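You operate a simulated robot arm through the tools that you are given. There is no shell and no other tool. Be economical: measure what you need, move in short steps, check, and stop when the job is done.

The job below is to be done with a simulated two-armed robot. You get a single attempt, and the scene is never put back.

TASK
The caged wheel is overfilled: let it down to the card's figure and open the lid.
Fine: air off and line bled first; the lid opens last.
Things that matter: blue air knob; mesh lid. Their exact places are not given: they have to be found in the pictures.

The check looks at the end state, three seconds after you hand in, the way a careful person would. Anything else that was tipped, shoved, dropped, spilled or broken makes it a failure. Lids that push on must go on centred and level and be pressed home; caps that screw on are set level and turned clockwise until they are tight.

THE ROBOT
Two 7-joint arms with three-finger grippers on one trunk, on a base that drives. Base frame: it is fixed to the floor where the robot stands at the start and does not move with it; the origin is under the middle of the robot, x ahead of it, y to its left, z up. Units: m, rad, N and s.
The left shoulder is at the start at [0.042, 0.154, 1.007], the right one opposite. With the tool pointing down near the work surface each hand reaches from about 0.1 to 0.56 m from the robot's upright axis, wherever it stands, measured 20 degrees to its own side. Places, roughly: blue air knob [0.7, -0.1, 1]; mesh lid [0.6, -0.3, 1]. Payload 2.69 kg a hand.
The tool frame of a hand sits at the grasp point between the pads (the TCP): z along the fingers, y along the line on which they close. The tips reach 0.029 m beyond it. Largest opening 0.12 m; the body of the gripper starts 0.078 m behind the TCP.
Orientation is that of the tool frame in the base frame, as a unit quaternion [x, y, z, w]. With the fingers straight down and closing along the base's y, the tool's x points along the base's -x, its y along +y and its z along -z.

THE INTERFACE
- The arms move only by the tool nudge_tool. It takes "left_deltas", "right_deltas" or both (then of equal length, played together; a hand with none holds still); each is a list of rows, each an object of numbers (a shift or turn left out is 0, a gripper value left out holds the last): "gripper": the finger opening in m, from 0 to 0.12; "x", "y", "z": the shift along the base's x, y, z in m; "wx", "wy", "wz": the turn, a rotation vector about the base's x, y, z in rad. In form: [{"gripper": .., "x": .., "y": .., "z": .., "wx": .., "wy": .., "wz": ..}, ...]. A call has 1 to 8 rows; each row shifts and turns the commanded pose from where the row before left it. Each row takes 0.2 s and may step no farther than 0.05 m and 0.15 rad from the row before; otherwise, or with a gripper value out of range, the whole call is refused. A pose out of reach is approached as far as the arm can. The call stops where the force on the tool passes 40 N (or 10 N more than at its start, if that is more) or the arm is blocked; 0.2 s more then pass. The fingers move at their own pace and stop on an object; they squeeze with about 24 N. The grip force told is the motor's: it shows also when the fingers shut on nothing. Time passes only in rows, and 0.2 s behind the last, so rows that do not move let the fingers close. The reply holds the time, the measured pose of the TCP, the force on the tool along the base axes, the opening and the grip force, in the units named above and with some noise, with the torque about the TCP (base axes, N m) and any sound that the robot's microphone picked up.
- Cameras (640 x 400 px; columns grow to the right, rows downward): "scene" is now at [0.1469, -0.0395, 1.1716]; the picture's right is [-0.44, -0.90, 0.00], its down [-0.39, 0.19, -0.90] and it looks along [0.81, -0.39, -0.43] (base axes); focal length 242 px, centre (320, 200). "left" rides on the left gripper at [0.063, 0, -0.104] in its tool frame; the picture's right is [0.00, 1.00, 0.00], its down [-0.83, 0.00, -0.56] and it looks along [-0.56, 0.00, 0.83] (tool axes); focal length 275 px, centre (320, 200). "right" rides on the right gripper at [0.063, 0, -0.104] in its tool frame; the picture's right is [0.00, 1.00, 0.00], its down [-0.83, 0.00, -0.56] and it looks along [-0.56, 0.00, 0.83] (tool axes); focal length 275 px, centre (320, 200).
- snapshot(camera): a new picture of that camera. The clock stands still meanwhile.
- slide_trunk(by): slides the trunk up (or, below 0, down) by that many m; the arms and the scene camera ride with it, the base frame stays. It gives what a move gives, with no picture.
- drive_base(legs): drives the robot by 1 to 6 legs, each [ahead, left, turn to the left] in m, m and rad, along the robot's own axes; the way and the turn of a leg run together, so that a leg with both is an arc; at most 1.5 m and 3.142 rad a leg. The arms and the cameras ride along, it lands a little off, and it stops where it bumps. It gives what a move gives.
- aim_head(pan, tilt): turns the head with the scene camera to pan (to the left, within 1.396 rad either way) and tilt (down, from -0.506 to 1.204), counted from straight ahead of the robot. It gives what a move gives.
- point_at(camera, pixels): there is no depth. For up to 12 entries [column, row, z] of the newest picture of that camera ("zoom" is the newest enlarged one), the place [x, y] in the base frame at which the ray of that pixel passes the height z, good to about 0.003 m. The clock stands still meanwhile.
- enlarge(camera, box): a new picture of the part [left, top, right, bottom] of that camera's present view, enlarged. The clock stands still meanwhile.
- job_done(): hands the job in; it is judged then, once.

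Work in short steps. Measure before you move; look again where a grasp or a placing could have gone wrong, and mend it. You have 80 turns and 62 pictures in all, those below and enlarged ones among them. Open the grippers and draw the arms clear of the work before you hand the job in, unless the task says otherwise; then end with one line.

The tools are called after "Request:" as name(argument=value, ...) on one line, values as JSON. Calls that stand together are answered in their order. nudge_tool: Moves the arms, as the interface text tells. Its arguments: {"type":"object","properties":{"left_deltas":{"type":"array","items":{"type":"object","properties":{"gripper":{"type":"number"},"x":{"type":"number"},"y":{"type":"number"},"z":{"type":"number"},"wx":{"type":"number"},"wy":{"type":"number"},"wz":{"type":"number"}}}},"right_deltas":{"type":"array","items":{"type":"object","properties":{"gripper":{"type":"number"},"x":{"type":"number"},"y":{"type":"number"},"z":{"type":"number"},"wx":{"type":"number"},"wy":{"type":"number"},"wz":{"type":"number"}}}}},"required":[]} The other tools are called the same way: slide_trunk (by) slides the trunk up or down; drive_base (legs) drives the base; aim_head (pan, tilt) turns the head that bears the scene camera; snapshot (camera) takes a picture; point_at (camera, pixels) gives the place at which the rays of pixels pass given heights; enlarge (camera, box) takes an enlarged picture of a part of a camera's view; job_done () hands the job in.

At the start:

```text
t: 0.0
left_eef_pos: [0.4014, 0.0633, 0.9998]
left_tool_rot: [0.0, 1.0, 0.0, -0.001]
left_contact_force: [0.2, 0.0, 0.1]
left_moment: [-0.02, 0.0, -0.01]
left_width: 0.12
left_gripper_force: 0.1
right_eef_pos: [0.3386, -0.2263, 0.9998]
right_tool_rot: [0.0, 1.0, 0.0, 0.0]
right_contact_force: [-0.6, -0.5, 0.1]
right_moment: [-0.02, 0.0, 0.0]
right_width: 0.1201
right_gripper_force: 0.0
trunk travel left (down, up): [-0.375, 0.063]
robot x, y, heading: [0.0023, 0.0014, 0.001]
head pan, tilt: [-0.454, 0.447]
```

scene: 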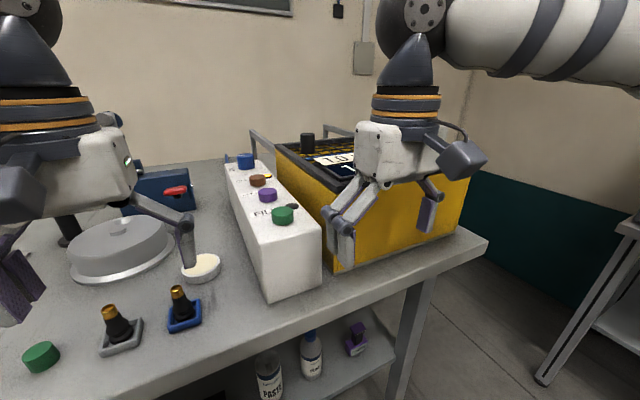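
right: 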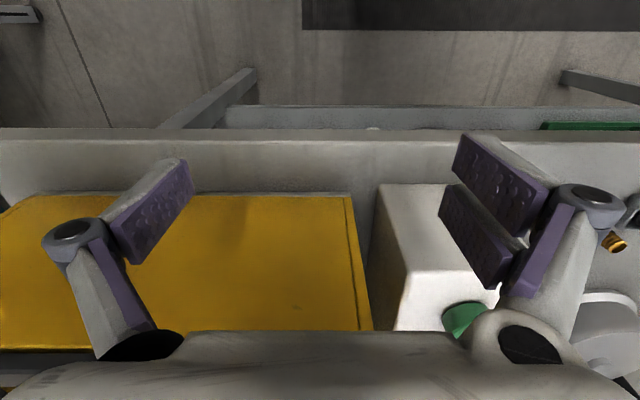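
left: 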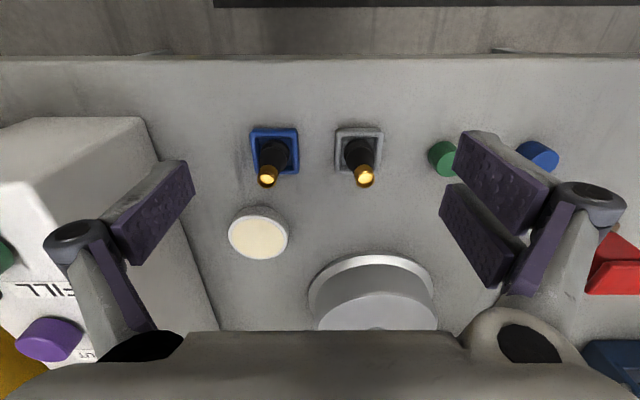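

The right arm hides the cage in the scene picture. I enlarge the panel and cage region to read the labels.

Request:
enlarge(camera="scene", box=[210, 110, 370, 230])

Request:
nudge_tool(right_deltas=[{"x": -0.04, "z": 0.02}, {"x": -0.04, "z": 0.03}, {"x": -0.03, "y": -0.03, "z": 0.02}])

```text
3.33 times, centred on (290, 170) of scene
```

zoom: 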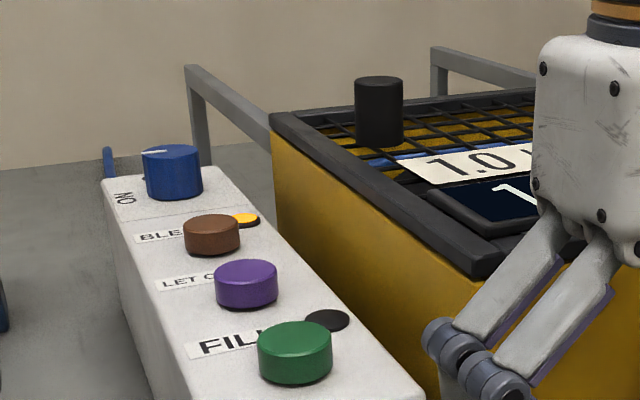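

```text
t: 0.8
left_eef_pos: [0.4013, 0.0628, 1.0001]
left_tool_rot: [0.0, 1.0, -0.001, 0.0]
left_contact_force: [-0.2, 0.1, 0.2]
left_moment: [-0.01, 0.0, -0.03]
left_width: 0.12
left_gripper_force: 0.0
right_eef_pos: [0.2317, -0.2464, 1.0625]
right_tool_rot: [0.0, 1.0, 0.0, 0.0]
right_contact_force: [-0.9, -0.5, 1.6]
right_moment: [0.0, 0.02, 0.02]
right_width: 0.12
right_gripper_force: 0.0
right hand out of reach, approached as far as the arm can: row 3
trunk travel left (down, up): [-0.375, 0.063]
robot x, y, heading: [-0.0014, -0.0039, 0.006]
head pan, tilt: [-0.454, 0.447]
```

The right hand moved back; I look at the scene again with the head tilted a bit more to the right.

Request:
aim_head(pan=-0.45, tilt=0.4)

Request:
snapshot(camera="scene")

```text
t: 1.4
left_eef_pos: [0.401, 0.0626, 1.0003]
left_tool_rot: [0.0, 1.0, 0.0, 0.0]
left_contact_force: [0.0, -0.1, 0.0]
left_moment: [0.03, 0.01, 0.0]
left_width: 0.1198
left_gripper_force: 0.0
right_eef_pos: [0.2315, -0.2451, 1.0629]
right_tool_rot: [0.0, 1.0, 0.0, 0.001]
right_contact_force: [0.0, 0.2, 0.7]
right_moment: [0.04, 0.01, 0.03]
right_width: 0.1199
right_gripper_force: 0.0
trunk travel left (down, up): [-0.375, 0.063]
robot x, y, heading: [-0.0033, -0.0014, -0.003]
head pan, tilt: [-0.45, 0.4]
```

```text
57 pictures are left
```

scene: 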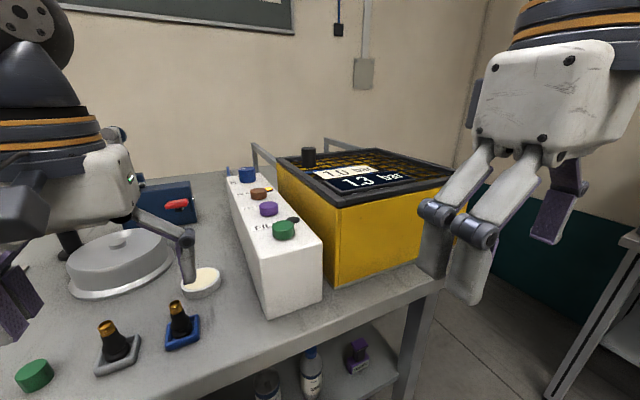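

Now the cage top is clear at (370,175). I enlarge it and the knobs.

Request:
enlarge(camera="scene", box=[270, 130, 462, 250])

Request:
enlarge(camera="scene", box=[220, 155, 316, 245])

Request:
point_at(camera="scene", pixels=[[247, 175, 0.98], [259, 194, 0.98], [269, 208, 0.98], [283, 230, 0.98], [308, 150, 1.04], [269, 310, 0.83], [276, 162, 1.0], [340, 203, 1.0], [452, 183, 1.0]])

```text
3.33 times, centred on (366, 190) of scene
```

zoom: 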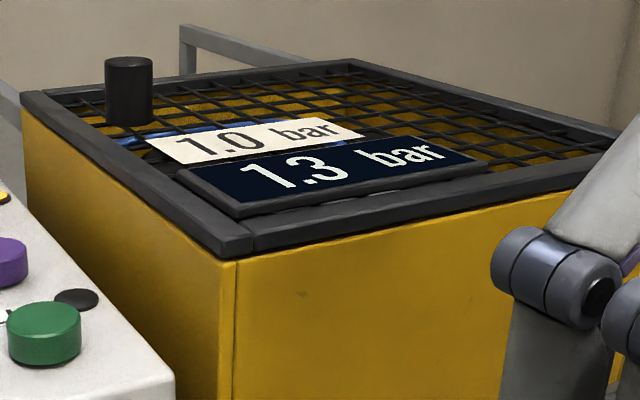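

```text
4.44 times, centred on (268, 200) of scene
```

zoom: 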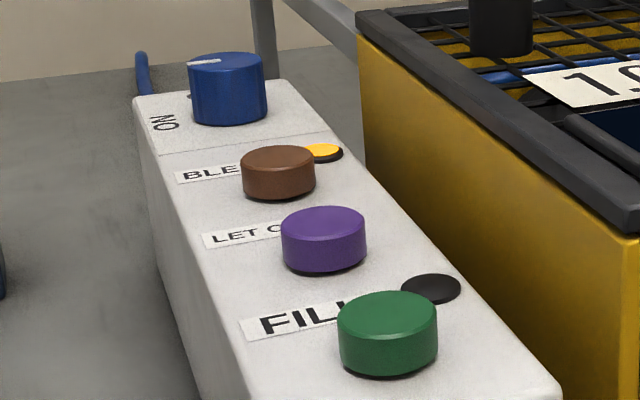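

```text
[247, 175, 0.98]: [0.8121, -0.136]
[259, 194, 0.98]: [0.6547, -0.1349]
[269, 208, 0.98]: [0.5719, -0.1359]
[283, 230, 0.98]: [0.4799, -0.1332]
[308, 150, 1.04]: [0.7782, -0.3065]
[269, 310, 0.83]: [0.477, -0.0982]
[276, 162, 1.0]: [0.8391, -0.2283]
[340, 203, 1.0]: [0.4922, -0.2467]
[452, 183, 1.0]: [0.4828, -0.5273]
```

The card reads 1.0 and the gauge 1.3. The blue knob is ON, with a bleed button (amber lamp) plus let-out and fill buttons. The knob is beyond reach, so I check the table edge before driving.

Request:
aim_head(pan=0.0, tilt=1.15)

Request:
snapshot(camera="scene")

Request:
snapshot(camera="right")

```text
t: 2.5
left_eef_pos: [0.4002, 0.0622, 0.9993]
left_tool_rot: [0.0, 1.0, 0.0, 0.0]
left_contact_force: [0.8, -1.0, 0.2]
left_moment: [0.01, 0.01, 0.01]
left_width: 0.12
left_gripper_force: 0.0
right_eef_pos: [0.2315, -0.2458, 1.0629]
right_tool_rot: [0.0, 1.0, 0.0, -0.001]
right_contact_force: [0.0, -0.8, -0.4]
right_moment: [0.0, -0.01, 0.01]
right_width: 0.12
right_gripper_force: 0.1
trunk travel left (down, up): [-0.375, 0.063]
robot x, y, heading: [-0.0025, -0.0021, 0.003]
head pan, tilt: [0.0, 1.15]
```

```text
54 pictures are left
```

scene: 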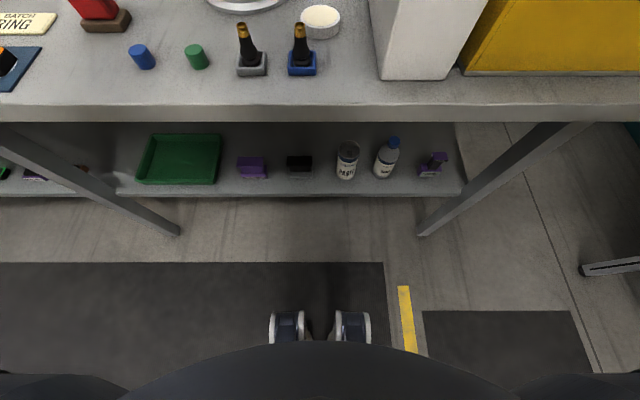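

```text
53 pictures are left
```

right: 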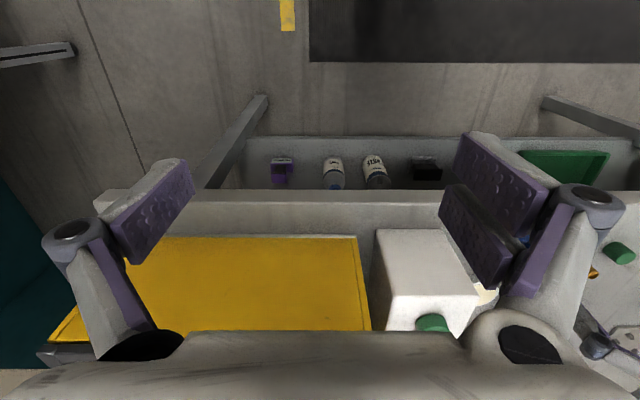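

I measure the table edge (row 108), shelf edge (row 193), and my own front (row 345).

Request:
point_at(camera="scene", pixels=[[320, 108, 0.86], [320, 108, 0.8], [300, 195, 0.5], [300, 195, 0.3], [320, 345, 0.9], [320, 345, 0.6], [350, 320, 0.1], [415, 230, 0.0]])

```text
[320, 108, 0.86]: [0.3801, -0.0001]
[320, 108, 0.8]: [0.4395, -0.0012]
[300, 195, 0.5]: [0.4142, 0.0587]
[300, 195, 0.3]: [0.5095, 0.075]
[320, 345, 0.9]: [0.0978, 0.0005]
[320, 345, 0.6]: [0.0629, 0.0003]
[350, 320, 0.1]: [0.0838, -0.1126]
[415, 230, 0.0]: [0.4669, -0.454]
```

Table edge is at about x=0.38 and my front at about 0.1, so about 0.2 m of driving is free. I raise both hands first.

Request:
nudge_tool(left_deltas=[{"x": -0.03, "z": 0.04}, {"x": -0.03, "z": 0.04}, {"x": -0.03, "z": 0.04}], right_deltas=[{"z": 0.03}, {"z": 0.03}, {"z": 0.03}])

Request:
drive_base(legs=[[0.2, 0.0, 0.0]])

Request:
aim_head(pan=-0.5, tilt=0.6)

Request:
snapshot(camera="scene")

Request:
snapshot(camera="right")

```text
t: 3.2
left_eef_pos: [0.3473, 0.0651, 1.0772]
left_tool_rot: [-0.005, 1.0, 0.004, -0.002]
left_contact_force: [3.8, -1.9, -20.7]
left_moment: [0.3, -0.94, 0.12]
left_width: 0.1199
left_gripper_force: 0.0
right_eef_pos: [0.2365, -0.2171, 1.0894]
right_tool_rot: [0.0, 1.0, 0.0, 0.0]
right_contact_force: [-0.8, -1.1, 0.0]
right_moment: [-0.01, 0.01, -0.01]
right_width: 0.1201
right_gripper_force: 0.1
right hand out of reach, approached as far as the arm can: row 1, 2, 3
trunk travel left (down, up): [-0.375, 0.063]
robot x, y, heading: [-0.0011, 0.0013, -0.002]
head pan, tilt: [0.0, 1.15]
stopped in row 3 (left hand): the force on the tool passed its limit at 65 N (the readings are from after the stop); the commanded pose is now the measured one
```

```text
t: 4.8
left_eef_pos: [0.5471, 0.0651, 1.0767]
left_tool_rot: [-0.006, 1.0, 0.003, -0.001]
left_contact_force: [23.7, 1.7, -20.8]
left_moment: [-0.36, 1.75, -0.18]
left_width: 0.1199
left_gripper_force: 0.0
right_eef_pos: [0.4395, -0.2169, 1.0901]
right_tool_rot: [0.0, 1.0, 0.001, 0.0]
right_contact_force: [0.5, 0.2, -0.1]
right_moment: [0.01, 0.02, 0.01]
right_width: 0.1202
right_gripper_force: 0.0
trunk travel left (down, up): [-0.375, 0.063]
robot x, y, heading: [0.2011, 0.0017, 0.001]
head pan, tilt: [0.0, 1.15]
```

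```text
t: 5.8
left_eef_pos: [0.5459, 0.0651, 1.0776]
left_tool_rot: [-0.006, 1.0, 0.003, -0.001]
left_contact_force: [1.0, 0.6, -0.2]
left_moment: [-0.01, 0.0, -0.02]
left_width: 0.1202
left_gripper_force: 0.1
right_eef_pos: [0.4376, -0.218, 1.0907]
right_tool_rot: [0.0, 1.0, 0.001, 0.0]
right_contact_force: [0.0, -0.4, -0.6]
right_moment: [-0.02, -0.01, -0.01]
right_width: 0.1199
right_gripper_force: 0.1
trunk travel left (down, up): [-0.375, 0.063]
robot x, y, heading: [0.2019, -0.0023, -0.001]
head pan, tilt: [-0.499, 0.6]
```

```text
52 pictures are left
```

scene: 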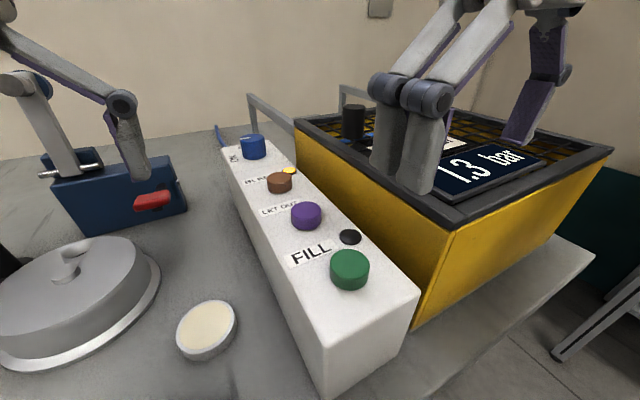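

```text
51 pictures are left
```

right: 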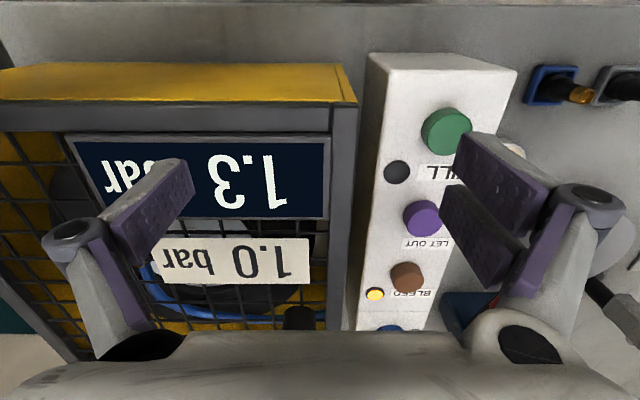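

Both views show the knobs. I triangulate by projecting each at two heights in both cameras.

Request:
point_at(camera="scene", pixels=[[349, 258, 0.96], [349, 258, 1.0], [306, 208, 0.96], [306, 208, 1.0], [280, 177, 0.96], [280, 177, 1.0], [253, 139, 0.96], [253, 139, 1.0], [355, 108, 1.0], [355, 108, 1.06], [446, 222, 0.96], [446, 222, 1.0]])

Request:
point_at(camera="right", pixels=[[445, 132, 0.96], [445, 132, 1.0], [422, 218, 0.96], [422, 218, 1.0], [405, 276, 0.96], [405, 276, 1.0], [393, 328, 0.96], [393, 328, 1.0], [299, 318, 1.0], [299, 318, 1.06], [331, 108, 0.96], [331, 108, 1.0]])

```text
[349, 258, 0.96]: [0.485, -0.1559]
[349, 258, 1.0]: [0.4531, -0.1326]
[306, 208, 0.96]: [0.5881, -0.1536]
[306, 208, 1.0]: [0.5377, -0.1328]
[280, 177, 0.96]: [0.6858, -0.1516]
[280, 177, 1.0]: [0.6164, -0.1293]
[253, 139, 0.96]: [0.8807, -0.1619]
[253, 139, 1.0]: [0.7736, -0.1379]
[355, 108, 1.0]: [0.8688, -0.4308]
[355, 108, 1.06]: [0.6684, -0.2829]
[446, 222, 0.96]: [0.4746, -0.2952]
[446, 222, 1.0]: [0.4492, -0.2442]
```

```text
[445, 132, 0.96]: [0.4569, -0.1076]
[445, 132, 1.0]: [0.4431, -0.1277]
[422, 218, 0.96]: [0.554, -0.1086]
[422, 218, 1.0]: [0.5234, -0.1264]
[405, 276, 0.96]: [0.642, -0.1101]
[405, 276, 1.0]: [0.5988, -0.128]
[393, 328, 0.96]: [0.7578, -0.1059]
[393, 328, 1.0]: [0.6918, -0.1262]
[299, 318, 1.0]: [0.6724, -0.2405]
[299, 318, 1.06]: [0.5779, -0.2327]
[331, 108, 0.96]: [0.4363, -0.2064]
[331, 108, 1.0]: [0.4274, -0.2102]
```

Buttons at about x=0.44/0.52/0.60, y=-0.13, z about 1.005. The blue knob is near x 0.7. I move the right hand forward and up for a better look at the knob and lid.

Request:
nudge_tool(right_deltas=[{"x": 0.04, "z": 0.02}, {"x": 0.04, "z": 0.02}, {"x": 0.03, "z": 0.02}])

Request:
snapshot(camera="right")

Request:
snapshot(camera="scene")

```text
t: 6.6
left_eef_pos: [0.5476, 0.064, 1.0773]
left_tool_rot: [-0.005, 1.0, 0.003, -0.001]
left_contact_force: [-0.2, 0.0, -0.4]
left_moment: [-0.02, 0.04, -0.01]
left_width: 0.1201
left_gripper_force: 0.1
right_eef_pos: [0.5548, -0.2032, 1.1277]
right_tool_rot: [-0.001, 1.0, 0.0, 0.002]
right_contact_force: [0.4, 0.4, 0.0]
right_moment: [-0.03, -0.01, 0.01]
right_width: 0.12
right_gripper_force: 0.0
right hand out of reach, approached as far as the arm can: row 1, 2, 3
trunk travel left (down, up): [-0.375, 0.063]
robot x, y, heading: [0.2, -0.0013, -0.0]
head pan, tilt: [-0.499, 0.6]
```

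```text
50 pictures are left
```

right: 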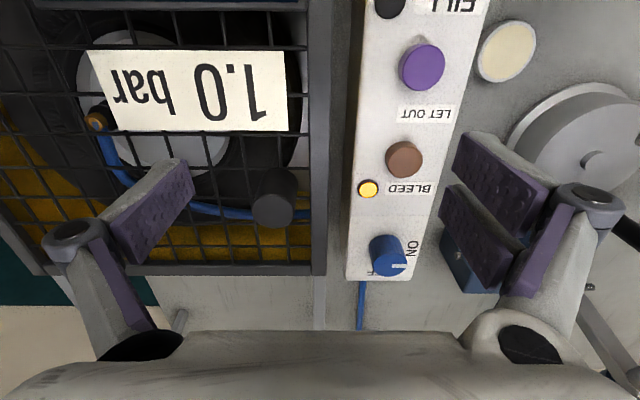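

```text
49 pictures are left
```

scene: 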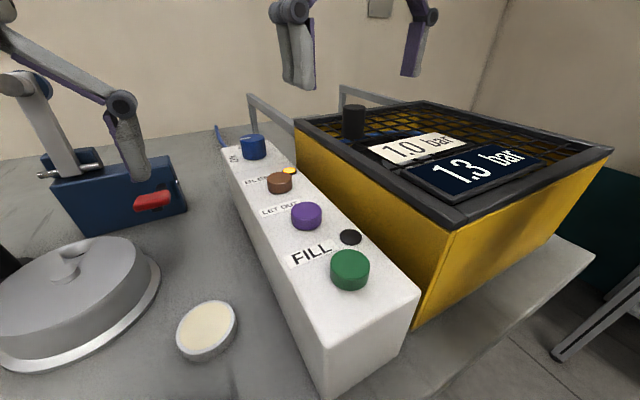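

The hand camera shows the blue knob at (388,255) with its pointer, and the lid handle at (272,185). I enlarge the knob and the whole lid.

Request:
enlarge(camera="right", box=[330, 200, 450, 290])

Request:
enlarge(camera="scene", box=[280, 75, 620, 240])

Request:
point_at(camera="right", pixels=[[390, 262, 1.03], [390, 262, 1.02], [390, 243, 0.985], [422, 58, 1.0], [406, 153, 1.0], [275, 207, 1.06], [275, 207, 1.05], [275, 175, 1.0], [318, 270, 1.0], [404, 277, 0.985]])

Request:
point_at(camera="scene", pixels=[[253, 140, 1.02], [253, 140, 1.03], [353, 109, 1.06], [353, 109, 1.05], [353, 109, 1.07], [295, 122, 1.0], [446, 222, 1.01], [612, 152, 1.0], [440, 100, 1.0]])

```text
4.44 times, centred on (390, 245) of right
```

zoom: 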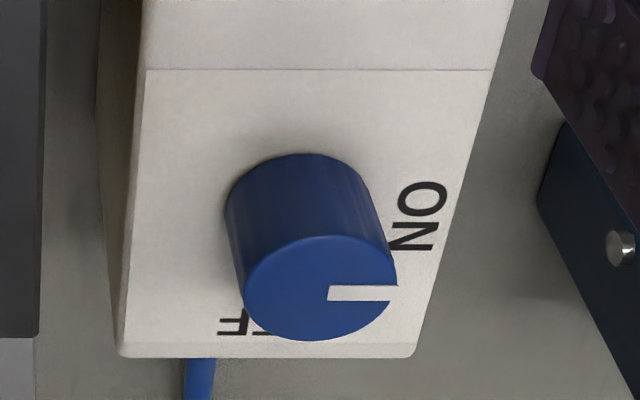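

```text
1.88 times, centred on (450, 158) of scene
```

zoom: 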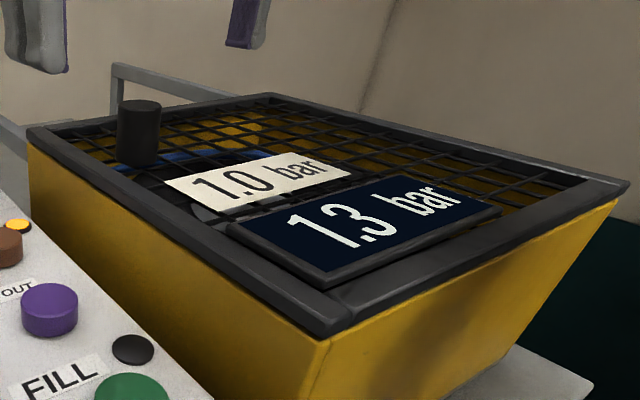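

```text
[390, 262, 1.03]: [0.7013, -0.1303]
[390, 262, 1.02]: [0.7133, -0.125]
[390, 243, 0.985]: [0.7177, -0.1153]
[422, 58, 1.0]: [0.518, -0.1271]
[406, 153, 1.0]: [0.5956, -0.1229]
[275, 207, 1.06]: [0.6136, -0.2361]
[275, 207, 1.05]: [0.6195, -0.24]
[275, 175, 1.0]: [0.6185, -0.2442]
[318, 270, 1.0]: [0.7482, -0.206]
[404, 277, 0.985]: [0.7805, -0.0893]
```

```text
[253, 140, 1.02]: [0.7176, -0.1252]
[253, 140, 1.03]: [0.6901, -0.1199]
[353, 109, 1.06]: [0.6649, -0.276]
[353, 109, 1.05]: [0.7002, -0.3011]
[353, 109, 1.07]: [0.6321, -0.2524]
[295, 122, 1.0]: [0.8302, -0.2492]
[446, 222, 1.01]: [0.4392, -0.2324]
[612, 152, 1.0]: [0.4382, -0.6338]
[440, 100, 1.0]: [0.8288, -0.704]
```

The pointer faces +y (ON); OFF lies toward +x, so it is a clockwise quarter turn. The knob is at about (0.713,-0.125), top about 1.021. I move the right hand over it, yawed +0.75 and with the opening reduced.

Request:
nudge_tool(right_deltas=[{"x": 0.04, "y": 0.02, "wz": 0.15, "gripper": 0.07}, {"x": 0.04, "y": 0.02, "wz": 0.15}, {"x": 0.04, "y": 0.02, "wz": 0.15}, {"x": 0.02, "y": 0.01, "wz": 0.15}, {"wz": 0.15}])

```text
t: 7.8
left_eef_pos: [0.5471, 0.0643, 1.0786]
left_tool_rot: [-0.005, 1.0, 0.002, 0.0]
left_contact_force: [-0.6, -0.4, 0.5]
left_moment: [-0.02, 0.02, -0.01]
left_width: 0.1203
left_gripper_force: 0.1
right_eef_pos: [0.6393, -0.1258, 1.0848]
right_tool_rot: [-0.366, 0.93, 0.0, 0.002]
right_contact_force: [-0.9, 1.2, 0.1]
right_moment: [0.04, -0.02, 0.0]
right_width: 0.0699
right_gripper_force: 0.1
right hand out of reach, approached as far as the arm can: row 3, 4, 5
trunk travel left (down, up): [-0.375, 0.063]
robot x, y, heading: [0.2013, -0.0008, 0.003]
head pan, tilt: [-0.499, 0.6]
```

The hand stops 7 cm short. Raising the trunk and driving 0.05 m closer should bring it into reach; the hand is above everything (tips 1.056).

Request:
slide_trunk(by=0.06)

Request:
drive_base(legs=[[0.05, 0.0, 0.0]])

Request:
snapshot(camera="right")

```text
t: 8.8
left_eef_pos: [0.5474, 0.0647, 1.1369]
left_tool_rot: [-0.006, 1.0, 0.003, -0.001]
left_contact_force: [0.4, -0.1, -1.1]
left_moment: [0.02, 0.08, 0.01]
left_width: 0.1199
left_gripper_force: 0.0
right_eef_pos: [0.5749, -0.1258, 1.2376]
right_tool_rot: [-0.363, 0.925, -0.04, 0.107]
right_contact_force: [0.1, -0.7, -0.3]
right_moment: [-0.01, 0.04, -0.03]
right_width: 0.0699
right_gripper_force: 0.0
trunk travel left (down, up): [-0.435, 0.003]
robot x, y, heading: [0.1976, 0.0013, -0.001]
head pan, tilt: [-0.499, 0.6]
```

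```text
t: 9.7
left_eef_pos: [0.5971, 0.0625, 1.1386]
left_tool_rot: [-0.005, 1.0, 0.003, 0.0]
left_contact_force: [0.4, 0.7, -0.6]
left_moment: [0.01, 0.04, -0.02]
left_width: 0.12
left_gripper_force: 0.1
right_eef_pos: [0.6232, -0.1256, 1.2377]
right_tool_rot: [-0.361, 0.925, -0.042, 0.108]
right_contact_force: [-1.0, 0.0, -1.3]
right_moment: [-0.02, 0.01, 0.0]
right_width: 0.0702
right_gripper_force: 0.0
trunk travel left (down, up): [-0.435, 0.003]
robot x, y, heading: [0.2488, 0.0016, -0.004]
head pan, tilt: [-0.499, 0.6]
```

```text
46 pictures are left
```

right: 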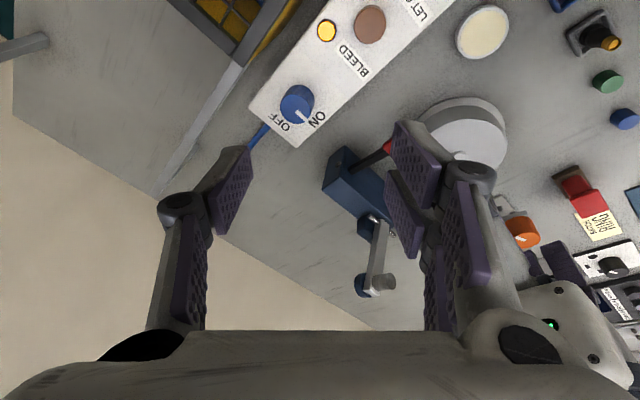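

OFF and ON are now clear: pointer at ON. The commanded pose is high and tilted by the reach limit; I lower it to regain a reachable pose.

Request:
nudge_tool(right_deltas=[{"z": -0.05}, {"z": -0.05}, {"z": -0.03}])

```text
t: 10.5
left_eef_pos: [0.5965, 0.0638, 1.1381]
left_tool_rot: [-0.005, 1.0, 0.001, -0.001]
left_contact_force: [-0.2, 0.7, 0.1]
left_moment: [0.02, -0.01, 0.0]
left_width: 0.12
left_gripper_force: 0.1
right_eef_pos: [0.6244, -0.1233, 1.1057]
right_tool_rot: [-0.362, 0.925, -0.041, 0.108]
right_contact_force: [-0.2, -0.4, -0.2]
right_moment: [-0.02, -0.01, 0.01]
right_width: 0.0699
right_gripper_force: 0.1
trunk travel left (down, up): [-0.435, 0.003]
robot x, y, heading: [0.2491, -0.0013, -0.003]
head pan, tilt: [-0.499, 0.6]
```

The tool is tilted 0.23 rad toward +x; I level it with wy and go over the knob.

Request:
nudge_tool(right_deltas=[{"x": 0.045, "wy": 0.116}, {"x": 0.044, "y": -0.002, "wy": 0.116}, {"z": -0.03}])

Request:
snapshot(camera="right")

Request:
snapshot(camera="scene")

```text
t: 11.3
left_eef_pos: [0.5961, 0.0631, 1.1376]
left_tool_rot: [-0.005, 1.0, 0.003, -0.001]
left_contact_force: [0.6, 0.2, 0.2]
left_moment: [0.01, -0.03, 0.0]
left_width: 0.12
left_gripper_force: 0.1
right_eef_pos: [0.6885, -0.121, 1.0655]
right_tool_rot: [-0.365, 0.931, 0.001, 0.0]
right_contact_force: [0.7, 0.9, -0.6]
right_moment: [-0.03, -0.02, 0.01]
right_width: 0.0698
right_gripper_force: 0.1
right hand out of reach, approached as far as the arm can: row 2
trunk travel left (down, up): [-0.435, 0.003]
robot x, y, heading: [0.247, -0.0002, -0.003]
head pan, tilt: [-0.499, 0.6]
```

```text
45 pictures are left
```

right: 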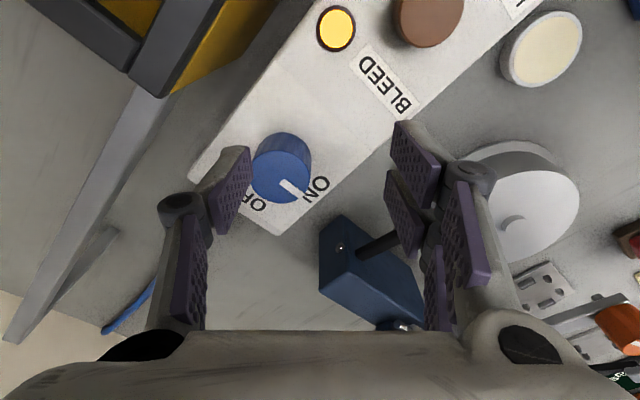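

```text
44 pictures are left
```

scene: 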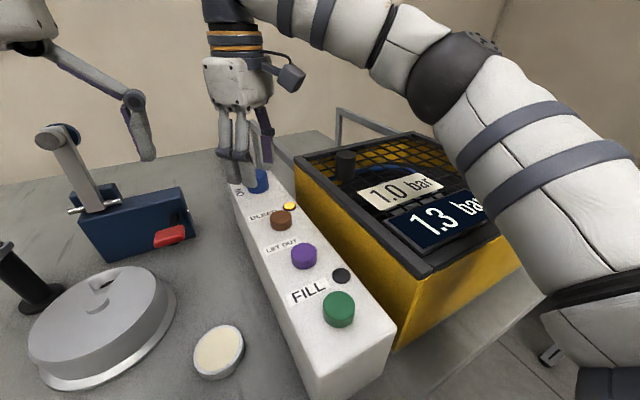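

I locate the knob top again from this closer view, at (282,172).

Request:
point_at(camera="right", pixels=[[279, 181, 1.021], [279, 181, 1.015], [288, 150, 0.985], [337, 27, 0.985], [427, 15, 1.005], [279, 181, 1.03]])

Request:
enlarge(camera="right", box=[200, 110, 360, 230])

```text
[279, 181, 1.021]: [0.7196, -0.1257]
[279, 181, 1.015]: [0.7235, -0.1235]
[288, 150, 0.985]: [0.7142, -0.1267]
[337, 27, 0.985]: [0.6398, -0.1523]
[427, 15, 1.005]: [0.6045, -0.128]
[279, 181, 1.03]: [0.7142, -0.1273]
```

```text
3.33 times, centred on (280, 170) of right
```

zoom: 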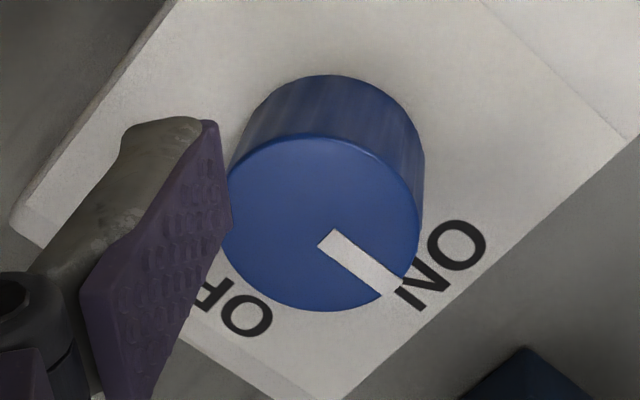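

Knob centre is about (0.715,-0.127). The hand is 2.6 cm short in x, so I drive 0.03 m nearer and then check.

Request:
drive_base(legs=[[0.03, 0.0, 0.0]])

Request:
nudge_tool(right_deltas=[{"y": -0.003}])

```text
t: 12.1
left_eef_pos: [0.6263, 0.0644, 1.138]
left_tool_rot: [-0.004, 1.0, 0.003, -0.001]
left_contact_force: [0.8, -0.2, 0.6]
left_moment: [-0.01, 0.05, -0.02]
left_width: 0.1201
left_gripper_force: 0.1
right_eef_pos: [0.7175, -0.1226, 1.0668]
right_tool_rot: [-0.364, 0.931, 0.001, -0.001]
right_contact_force: [0.7, -0.3, -0.4]
right_moment: [0.02, 0.04, 0.01]
right_width: 0.07
right_gripper_force: 0.0
trunk travel left (down, up): [-0.435, 0.003]
robot x, y, heading: [0.2804, -0.0002, -0.001]
head pan, tilt: [-0.499, 0.6]
```

```text
t: 12.5
left_eef_pos: [0.6255, 0.063, 1.1388]
left_tool_rot: [-0.005, 1.0, 0.003, -0.001]
left_contact_force: [-0.7, 0.0, 0.5]
left_moment: [0.01, -0.02, 0.01]
left_width: 0.1202
left_gripper_force: 0.0
right_eef_pos: [0.7153, -0.1237, 1.066]
right_tool_rot: [-0.364, 0.931, 0.0, 0.0]
right_contact_force: [-0.7, 0.2, 0.1]
right_moment: [-0.02, 0.01, -0.01]
right_width: 0.0698
right_gripper_force: 0.2
trunk travel left (down, up): [-0.435, 0.003]
robot x, y, heading: [0.2815, 0.0028, -0.007]
head pan, tilt: [-0.499, 0.6]
```

The hand is over the knob now (0.7155,-0.125). I descend to TCP z about 1.018 and close.

Request:
nudge_tool(right_deltas=[{"y": -0.002, "z": -0.025}, {"z": -0.022}, {"gripper": 0.02}, {}, {}])

Request:
snapshot(camera="right")

```text
t: 13.7
left_eef_pos: [0.6269, 0.0628, 1.1378]
left_tool_rot: [-0.005, 1.0, 0.003, -0.001]
left_contact_force: [0.5, -1.2, -1.1]
left_moment: [0.01, -0.01, -0.03]
left_width: 0.1198
left_gripper_force: 0.0
right_eef_pos: [0.719, -0.1268, 1.0204]
right_tool_rot: [-0.363, 0.932, 0.001, 0.001]
right_contact_force: [17.1, -12.8, 5.9]
right_moment: [-0.27, -1.06, -0.05]
right_width: 0.0371
right_gripper_force: 44.9
trunk travel left (down, up): [-0.435, 0.003]
robot x, y, heading: [0.2783, -0.004, -0.001]
head pan, tilt: [-0.499, 0.6]
```

```text
42 pictures are left
```

right: 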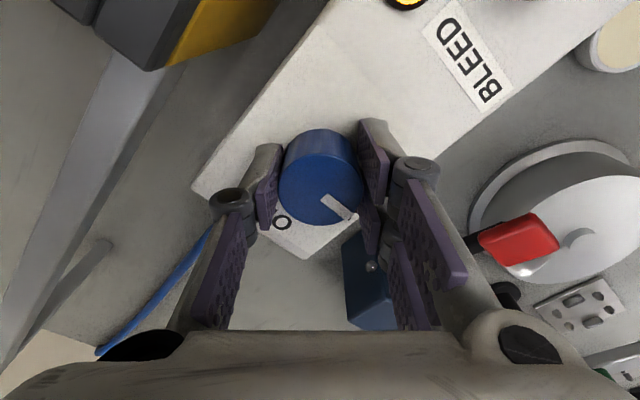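

The fingers grip the knob (0.037 wide) with a 21 N side load along the closing axis. I shift 4 mm to relieve it, then begin turning clockwise.

Request:
nudge_tool(right_deltas=[{"x": 0.003, "y": -0.003}, {}])

```text
t: 14.3
left_eef_pos: [0.6247, 0.0629, 1.1392]
left_tool_rot: [-0.004, 1.0, 0.003, -0.002]
left_contact_force: [-1.0, 0.5, -0.2]
left_moment: [-0.02, 0.02, 0.06]
left_width: 0.1198
left_gripper_force: 0.0
right_eef_pos: [0.719, -0.1264, 1.0191]
right_tool_rot: [-0.366, 0.931, 0.003, -0.001]
right_contact_force: [-3.3, 0.4, 0.5]
right_moment: [0.85, -0.31, -0.01]
right_width: 0.0368
right_gripper_force: 45.3
trunk travel left (down, up): [-0.435, 0.003]
robot x, y, heading: [0.279, 0.0013, -0.004]
head pan, tilt: [-0.499, 0.6]
```

The side load is gone. I turn clockwise.

Request:
nudge_tool(right_deltas=[{"wz": -0.14}, {"wz": -0.14}, {"wz": -0.14}, {"wz": -0.14}, {"wz": -0.14}, {"wz": -0.14}])

```text
t: 15.7
left_eef_pos: [0.6236, 0.0652, 1.1395]
left_tool_rot: [-0.004, 1.0, 0.001, 0.0]
left_contact_force: [-0.1, 0.1, -0.5]
left_moment: [0.01, -0.01, 0.0]
left_width: 0.1201
left_gripper_force: 0.1
right_eef_pos: [0.7165, -0.1258, 1.0206]
right_tool_rot: [0.048, 0.999, 0.001, 0.001]
right_contact_force: [-10.5, 21.3, -0.9]
right_moment: [0.7, -0.33, 0.08]
right_width: 0.0367
right_gripper_force: 45.1
trunk travel left (down, up): [-0.435, 0.003]
robot x, y, heading: [0.2773, 0.0005, -0.004]
head pan, tilt: [-0.499, 0.6]
```

It is turning with a moderate side load; I follow that load slightly and finish the quarter turn.

Request:
nudge_tool(right_deltas=[{"x": -0.002, "y": 0.003, "wz": -0.1}, {"wz": -0.14}, {"wz": -0.14}, {"wz": -0.14}, {"wz": -0.14}, {"wz": -0.08}])

Request:
snapshot(camera="right")

```text
t: 17.1
left_eef_pos: [0.6256, 0.0653, 1.1377]
left_tool_rot: [-0.004, 1.0, 0.001, -0.001]
left_contact_force: [-0.2, 0.5, 0.9]
left_moment: [-0.03, -0.04, 0.02]
left_width: 0.12
left_gripper_force: 0.1
right_eef_pos: [0.7186, -0.1237, 1.021]
right_tool_rot: [0.406, 0.914, 0.001, 0.002]
right_contact_force: [3.3, 16.9, 7.5]
right_moment: [-0.12, -0.83, 0.18]
right_width: 0.0371
right_gripper_force: 44.6
trunk travel left (down, up): [-0.435, 0.003]
robot x, y, heading: [0.2808, 0.0007, -0.001]
head pan, tilt: [-0.499, 0.6]
```

```text
41 pictures are left
```

right: 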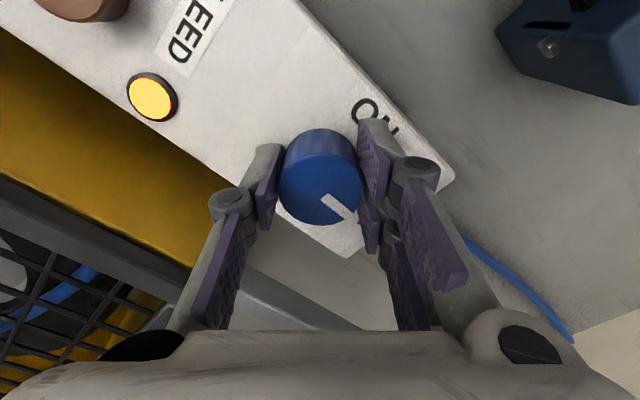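

The pointer moved with the fingers through about 1.58 rad. I open, lift straight up and check the pointer.

Request:
nudge_tool(right_deltas=[{"gripper": 0.07}, {}, {"z": 0.03}, {"z": 0.03}])

Request:
snapshot(camera="right")

```text
t: 18.1
left_eef_pos: [0.6263, 0.0626, 1.138]
left_tool_rot: [-0.004, 1.0, 0.003, 0.0]
left_contact_force: [0.6, 0.4, -0.6]
left_moment: [0.05, 0.0, 0.02]
left_width: 0.12
left_gripper_force: 0.0
right_eef_pos: [0.7178, -0.1247, 1.0789]
right_tool_rot: [0.405, 0.914, 0.001, 0.0]
right_contact_force: [0.2, -0.5, 0.0]
right_moment: [-0.03, 0.05, 0.01]
right_width: 0.07
right_gripper_force: 0.0
trunk travel left (down, up): [-0.435, 0.003]
robot x, y, heading: [0.2798, 0.0019, 0.0]
head pan, tilt: [-0.499, 0.6]
```

```text
40 pictures are left
```

right: 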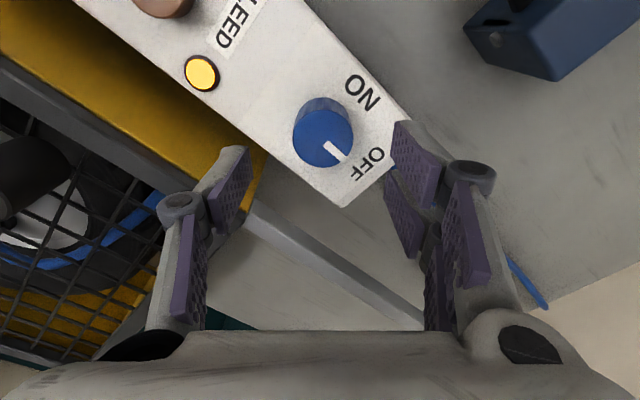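

The pointer is at OFF and the amber bleed lamp is still lit. I move back over the brown BLEED button at (0.60,-0.127) with closed fingers.

Request:
nudge_tool(right_deltas=[{"x": -0.03, "z": 0.005, "wz": 0.14, "gripper": 0.0}, {"x": -0.03, "wz": 0.14}, {"x": -0.03, "wz": 0.14}, {"x": -0.028, "y": -0.002, "wz": 0.14}, {"wz": 0.14}, {"wz": 0.13}])

Request:
snapshot(camera="right")

Request:
snapshot(camera="scene")

```text
t: 19.5
left_eef_pos: [0.6256, 0.0632, 1.1389]
left_tool_rot: [-0.004, 1.0, 0.003, -0.002]
left_contact_force: [0.0, 0.4, 0.1]
left_moment: [-0.02, 0.01, -0.01]
left_width: 0.1202
left_gripper_force: 0.0
right_eef_pos: [0.5982, -0.1289, 1.0834]
right_tool_rot: [0.001, 1.0, 0.001, 0.001]
right_contact_force: [-0.1, 0.3, 0.7]
right_moment: [-0.04, -0.01, 0.04]
right_width: 0.0
right_gripper_force: 24.3
trunk travel left (down, up): [-0.435, 0.003]
robot x, y, heading: [0.2794, 0.0037, -0.003]
head pan, tilt: [-0.499, 0.6]
```

```text
39 pictures are left
```

right: 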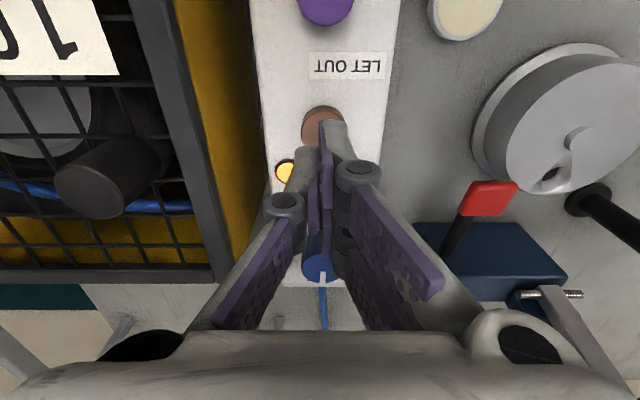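

```text
38 pictures are left
```

scene: 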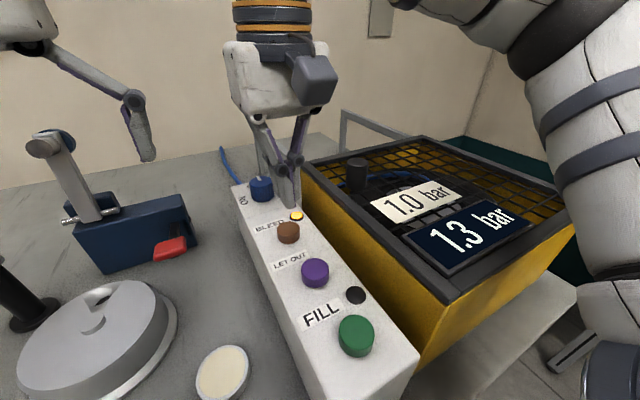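

I check the brown button's place from this view.

Request:
point_at(camera="right", pixels=[[323, 122, 1.005], [323, 122, 1.0], [325, 5, 1.005], [287, 172, 0.985], [320, 130, 1.054]])

Request:
point_at(camera="scene", pixels=[[289, 228, 1.005], [316, 267, 1.005], [289, 228, 1.0], [316, 267, 1.0]])

```text
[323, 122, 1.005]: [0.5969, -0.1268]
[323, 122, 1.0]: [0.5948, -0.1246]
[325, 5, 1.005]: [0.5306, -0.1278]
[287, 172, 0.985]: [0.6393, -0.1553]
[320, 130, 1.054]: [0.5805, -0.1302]
```

```text
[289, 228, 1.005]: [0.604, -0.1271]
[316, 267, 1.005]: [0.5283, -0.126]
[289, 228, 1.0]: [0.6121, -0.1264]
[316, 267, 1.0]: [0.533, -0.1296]
```

Brown is at (0.600,-0.127), under the tips. I descend and press gently.

Request:
nudge_tool(right_deltas=[{"x": 0.002, "y": 0.001, "z": -0.03}, {"z": -0.015}, {"z": -0.005}, {"z": -0.004}])

Request:
snapshot(camera="right")

```text
t: 20.5
left_eef_pos: [0.6262, 0.0639, 1.1376]
left_tool_rot: [-0.004, 1.0, 0.003, -0.002]
left_contact_force: [-0.5, -0.1, -0.7]
left_moment: [0.04, 0.02, -0.03]
left_width: 0.1202
left_gripper_force: 0.2
right_eef_pos: [0.6024, -0.1273, 1.0299]
right_tool_rot: [0.003, 1.0, 0.001, 0.001]
right_contact_force: [0.2, 0.0, 1.3]
right_moment: [0.02, -0.01, 0.01]
right_width: 0.0062
right_gripper_force: 28.0
trunk travel left (down, up): [-0.435, 0.003]
robot x, y, heading: [0.2809, -0.0014, 0.001]
head pan, tilt: [-0.499, 0.6]
```

```text
37 pictures are left
```

right: 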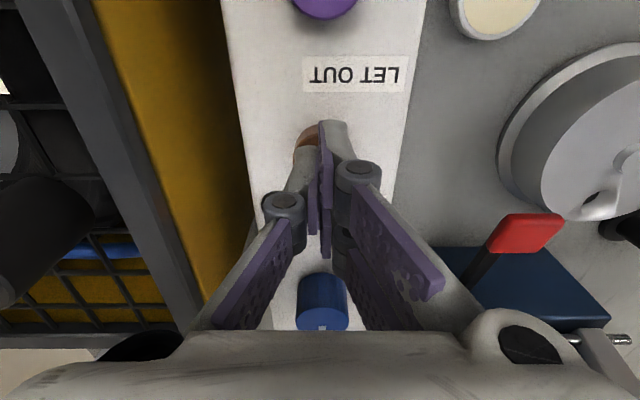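

Force is only 1 N. I press a further 4 mm and look at the lamp in the scene picture.

Request:
nudge_tool(right_deltas=[{"z": -0.004}, {}])

Request:
enlarge(camera="scene", box=[220, 150, 540, 350])

```text
t: 21.1
left_eef_pos: [0.6257, 0.0632, 1.1384]
left_tool_rot: [-0.004, 1.0, 0.003, 0.0]
left_contact_force: [0.3, 1.4, -0.3]
left_moment: [0.0, 0.01, -0.01]
left_width: 0.1198
left_gripper_force: 0.0
right_eef_pos: [0.6013, -0.1263, 1.0268]
right_tool_rot: [0.003, 1.0, 0.001, 0.001]
right_contact_force: [2.5, -1.4, 5.2]
right_moment: [0.03, -0.04, 0.01]
right_width: 0.0059
right_gripper_force: 28.7
trunk travel left (down, up): [-0.435, 0.003]
robot x, y, heading: [0.2788, 0.0006, -0.006]
head pan, tilt: [-0.499, 0.6]
heard: click
```

```text
2.00 times, centred on (380, 250) of scene
```

zoom: 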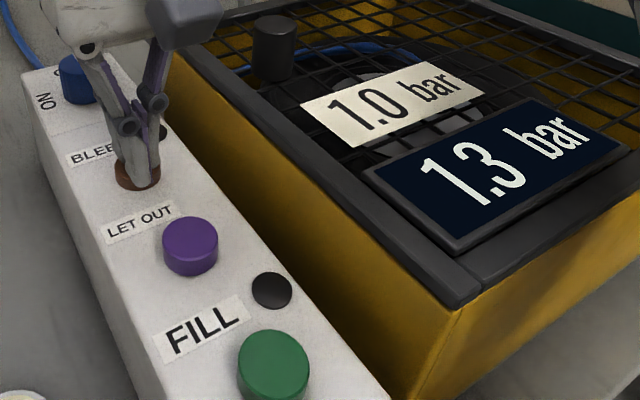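

A click was heard and the bleed lamp is dark now. I hold a moment more, then release and look.

Request:
nudge_tool(right_deltas=[{}, {}, {}, {}, {}, {"z": 0.02}, {"z": 0.03}])

Request:
enlarge(camera="scene", box=[220, 150, 540, 350])

```text
t: 22.7
left_eef_pos: [0.6253, 0.0643, 1.1382]
left_tool_rot: [-0.004, 1.0, 0.003, 0.0]
left_contact_force: [-0.4, -0.1, -0.2]
left_moment: [0.01, -0.01, 0.04]
left_width: 0.12
left_gripper_force: 0.1
right_eef_pos: [0.6008, -0.1266, 1.0758]
right_tool_rot: [0.003, 1.0, 0.001, 0.0]
right_contact_force: [0.4, 0.4, 0.7]
right_moment: [-0.03, -0.04, 0.0]
right_width: 0.0
right_gripper_force: 28.6
trunk travel left (down, up): [-0.435, 0.003]
robot x, y, heading: [0.2823, 0.003, -0.006]
head pan, tilt: [-0.499, 0.6]
```

```text
2.00 times, centred on (380, 250) of scene
```

zoom: 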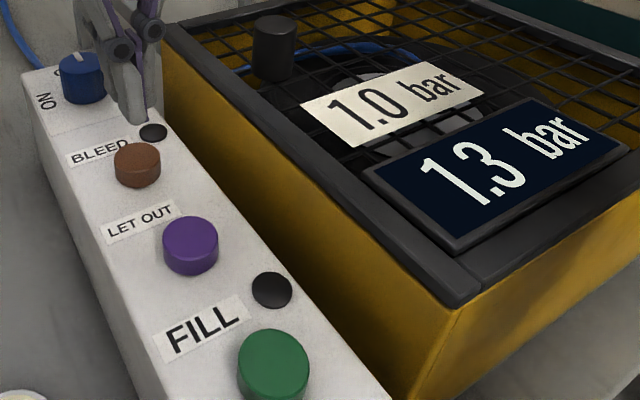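

The line is bled. I move to the purple LET OUT button at (0.526,-0.127) and press with a single short dip, as rate is unknown.

Request:
nudge_tool(right_deltas=[{"x": -0.04}, {"x": -0.036, "y": -0.001}, {"z": -0.03}, {"z": -0.013}])

Request:
nudge_tool(right_deltas=[{"z": -0.005}, {"z": 0.015}])

Request:
enlarge(camera="scene", box=[220, 150, 540, 350])

```text
t: 23.7
left_eef_pos: [0.6254, 0.0634, 1.1382]
left_tool_rot: [-0.004, 1.0, 0.002, -0.001]
left_contact_force: [-0.1, -0.5, 0.1]
left_moment: [0.01, -0.02, -0.03]
left_width: 0.1199
left_gripper_force: 0.2
right_eef_pos: [0.5292, -0.1288, 1.0358]
right_tool_rot: [0.003, 1.0, 0.001, 0.0]
right_contact_force: [0.0, -0.4, -0.1]
right_moment: [-0.01, 0.02, 0.0]
right_width: 0.0
right_gripper_force: 28.4
trunk travel left (down, up): [-0.435, 0.003]
robot x, y, heading: [0.2749, -0.0015, -0.007]
head pan, tilt: [-0.499, 0.6]
```

```text
t: 24.3
left_eef_pos: [0.6249, 0.0632, 1.1381]
left_tool_rot: [-0.004, 1.0, 0.004, -0.001]
left_contact_force: [0.4, 0.2, 0.2]
left_moment: [0.0, 0.0, 0.01]
left_width: 0.1202
left_gripper_force: 0.0
right_eef_pos: [0.5273, -0.1284, 1.0428]
right_tool_rot: [0.001, 1.0, 0.001, 0.0]
right_contact_force: [0.9, 0.2, -0.2]
right_moment: [-0.01, -0.05, -0.02]
right_width: 0.0
right_gripper_force: 28.2
trunk travel left (down, up): [-0.435, 0.003]
robot x, y, heading: [0.2787, -0.0023, -0.001]
head pan, tilt: [-0.499, 0.6]
```

```text
2.00 times, centred on (380, 250) of scene
```

zoom: 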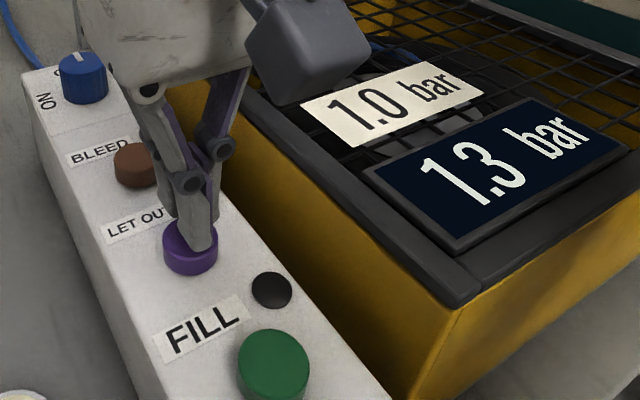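

No click yet and the gauge is unchanged. I dip a bit deeper.

Request:
nudge_tool(right_deltas=[{"z": -0.012}, {"z": -0.006}, {"z": 0.015}])

Request:
enlarge(camera="scene", box=[220, 150, 540, 350])

```text
t: 25.1
left_eef_pos: [0.6252, 0.0632, 1.1368]
left_tool_rot: [-0.004, 1.0, 0.003, 0.0]
left_contact_force: [-0.3, 1.0, 0.1]
left_moment: [0.0, -0.03, 0.02]
left_width: 0.12
left_gripper_force: 0.1
right_eef_pos: [0.5267, -0.1289, 1.0402]
right_tool_rot: [0.002, 1.0, 0.002, 0.0]
right_contact_force: [-0.2, -0.3, 0.0]
right_moment: [-0.01, 0.0, 0.0]
right_width: 0.0
right_gripper_force: 28.6
trunk travel left (down, up): [-0.435, 0.003]
robot x, y, heading: [0.2786, 0.0014, -0.005]
head pan, tilt: [-0.499, 0.6]
heard: click
```

```text
2.00 times, centred on (380, 250) of scene
```

zoom: 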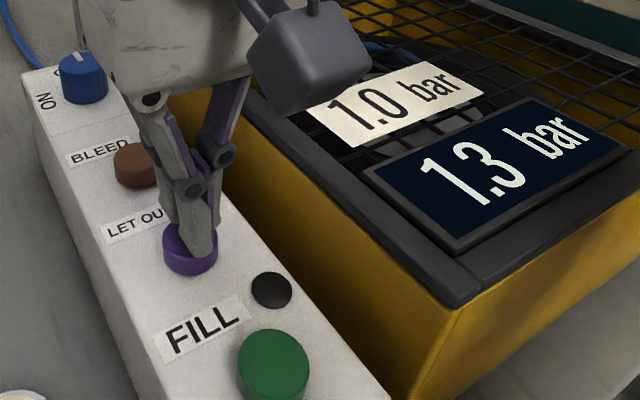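

It clicked; the gauge still shows 1.3, so it drops slowly. I press and hold about 0.6 s.

Request:
nudge_tool(right_deltas=[{"z": -0.015}, {}, {}, {"z": 0.015}])

Request:
enlarge(camera="scene", box=[220, 150, 540, 350])

```text
t: 26.1
left_eef_pos: [0.6261, 0.0628, 1.1376]
left_tool_rot: [-0.005, 1.0, 0.002, -0.001]
left_contact_force: [-0.6, -0.2, -0.2]
left_moment: [0.0, 0.01, -0.01]
left_width: 0.1197
left_gripper_force: 0.1
right_eef_pos: [0.5263, -0.1301, 1.0399]
right_tool_rot: [0.002, 1.0, 0.001, 0.0]
right_contact_force: [-0.1, 0.6, 0.3]
right_moment: [0.0, -0.01, 0.0]
right_width: 0.0
right_gripper_force: 28.9
trunk travel left (down, up): [-0.435, 0.003]
robot x, y, heading: [0.2788, -0.0038, -0.001]
head pan, tilt: [-0.499, 0.6]
heard: click
```

```text
2.00 times, centred on (380, 250) of scene
```

zoom: 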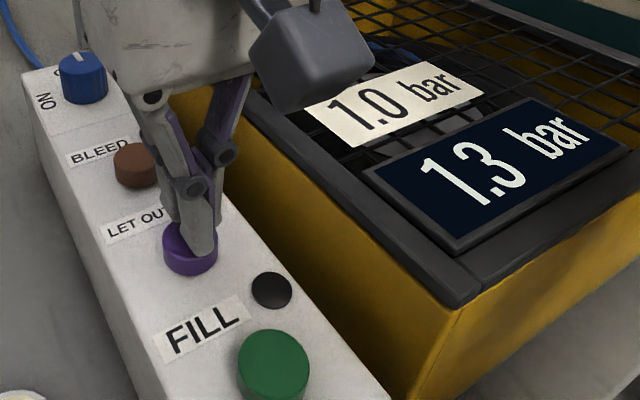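

Still 1.3. I press and keep holding, reading the gauge while held (the clock stands still during pictures).

Request:
nudge_tool(right_deltas=[{"z": -0.015}, {}, {}, {}, {}, {}])

Request:
enlarge(camera="scene", box=[400, 190, 540, 280])

```text
t: 27.5
left_eef_pos: [0.6266, 0.064, 1.1391]
left_tool_rot: [-0.005, 1.0, 0.003, -0.001]
left_contact_force: [0.3, 0.2, 0.0]
left_moment: [0.04, 0.0, 0.0]
left_width: 0.12
left_gripper_force: 0.1
right_eef_pos: [0.5252, -0.1292, 1.0248]
right_tool_rot: [0.003, 1.0, 0.001, 0.0]
right_contact_force: [4.1, -1.6, 14.8]
right_moment: [-0.04, -0.07, 0.01]
right_width: 0.006
right_gripper_force: 28.9
trunk travel left (down, up): [-0.435, 0.003]
robot x, y, heading: [0.278, 0.0042, -0.007]
head pan, tilt: [-0.499, 0.6]
heard: click
```

```text
4.44 times, centred on (470, 235) of scene
```

zoom: 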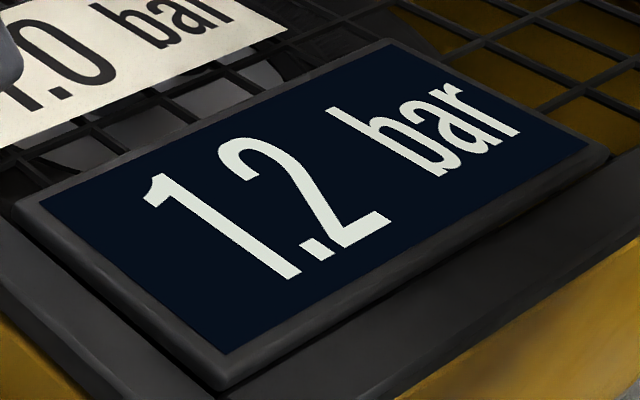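

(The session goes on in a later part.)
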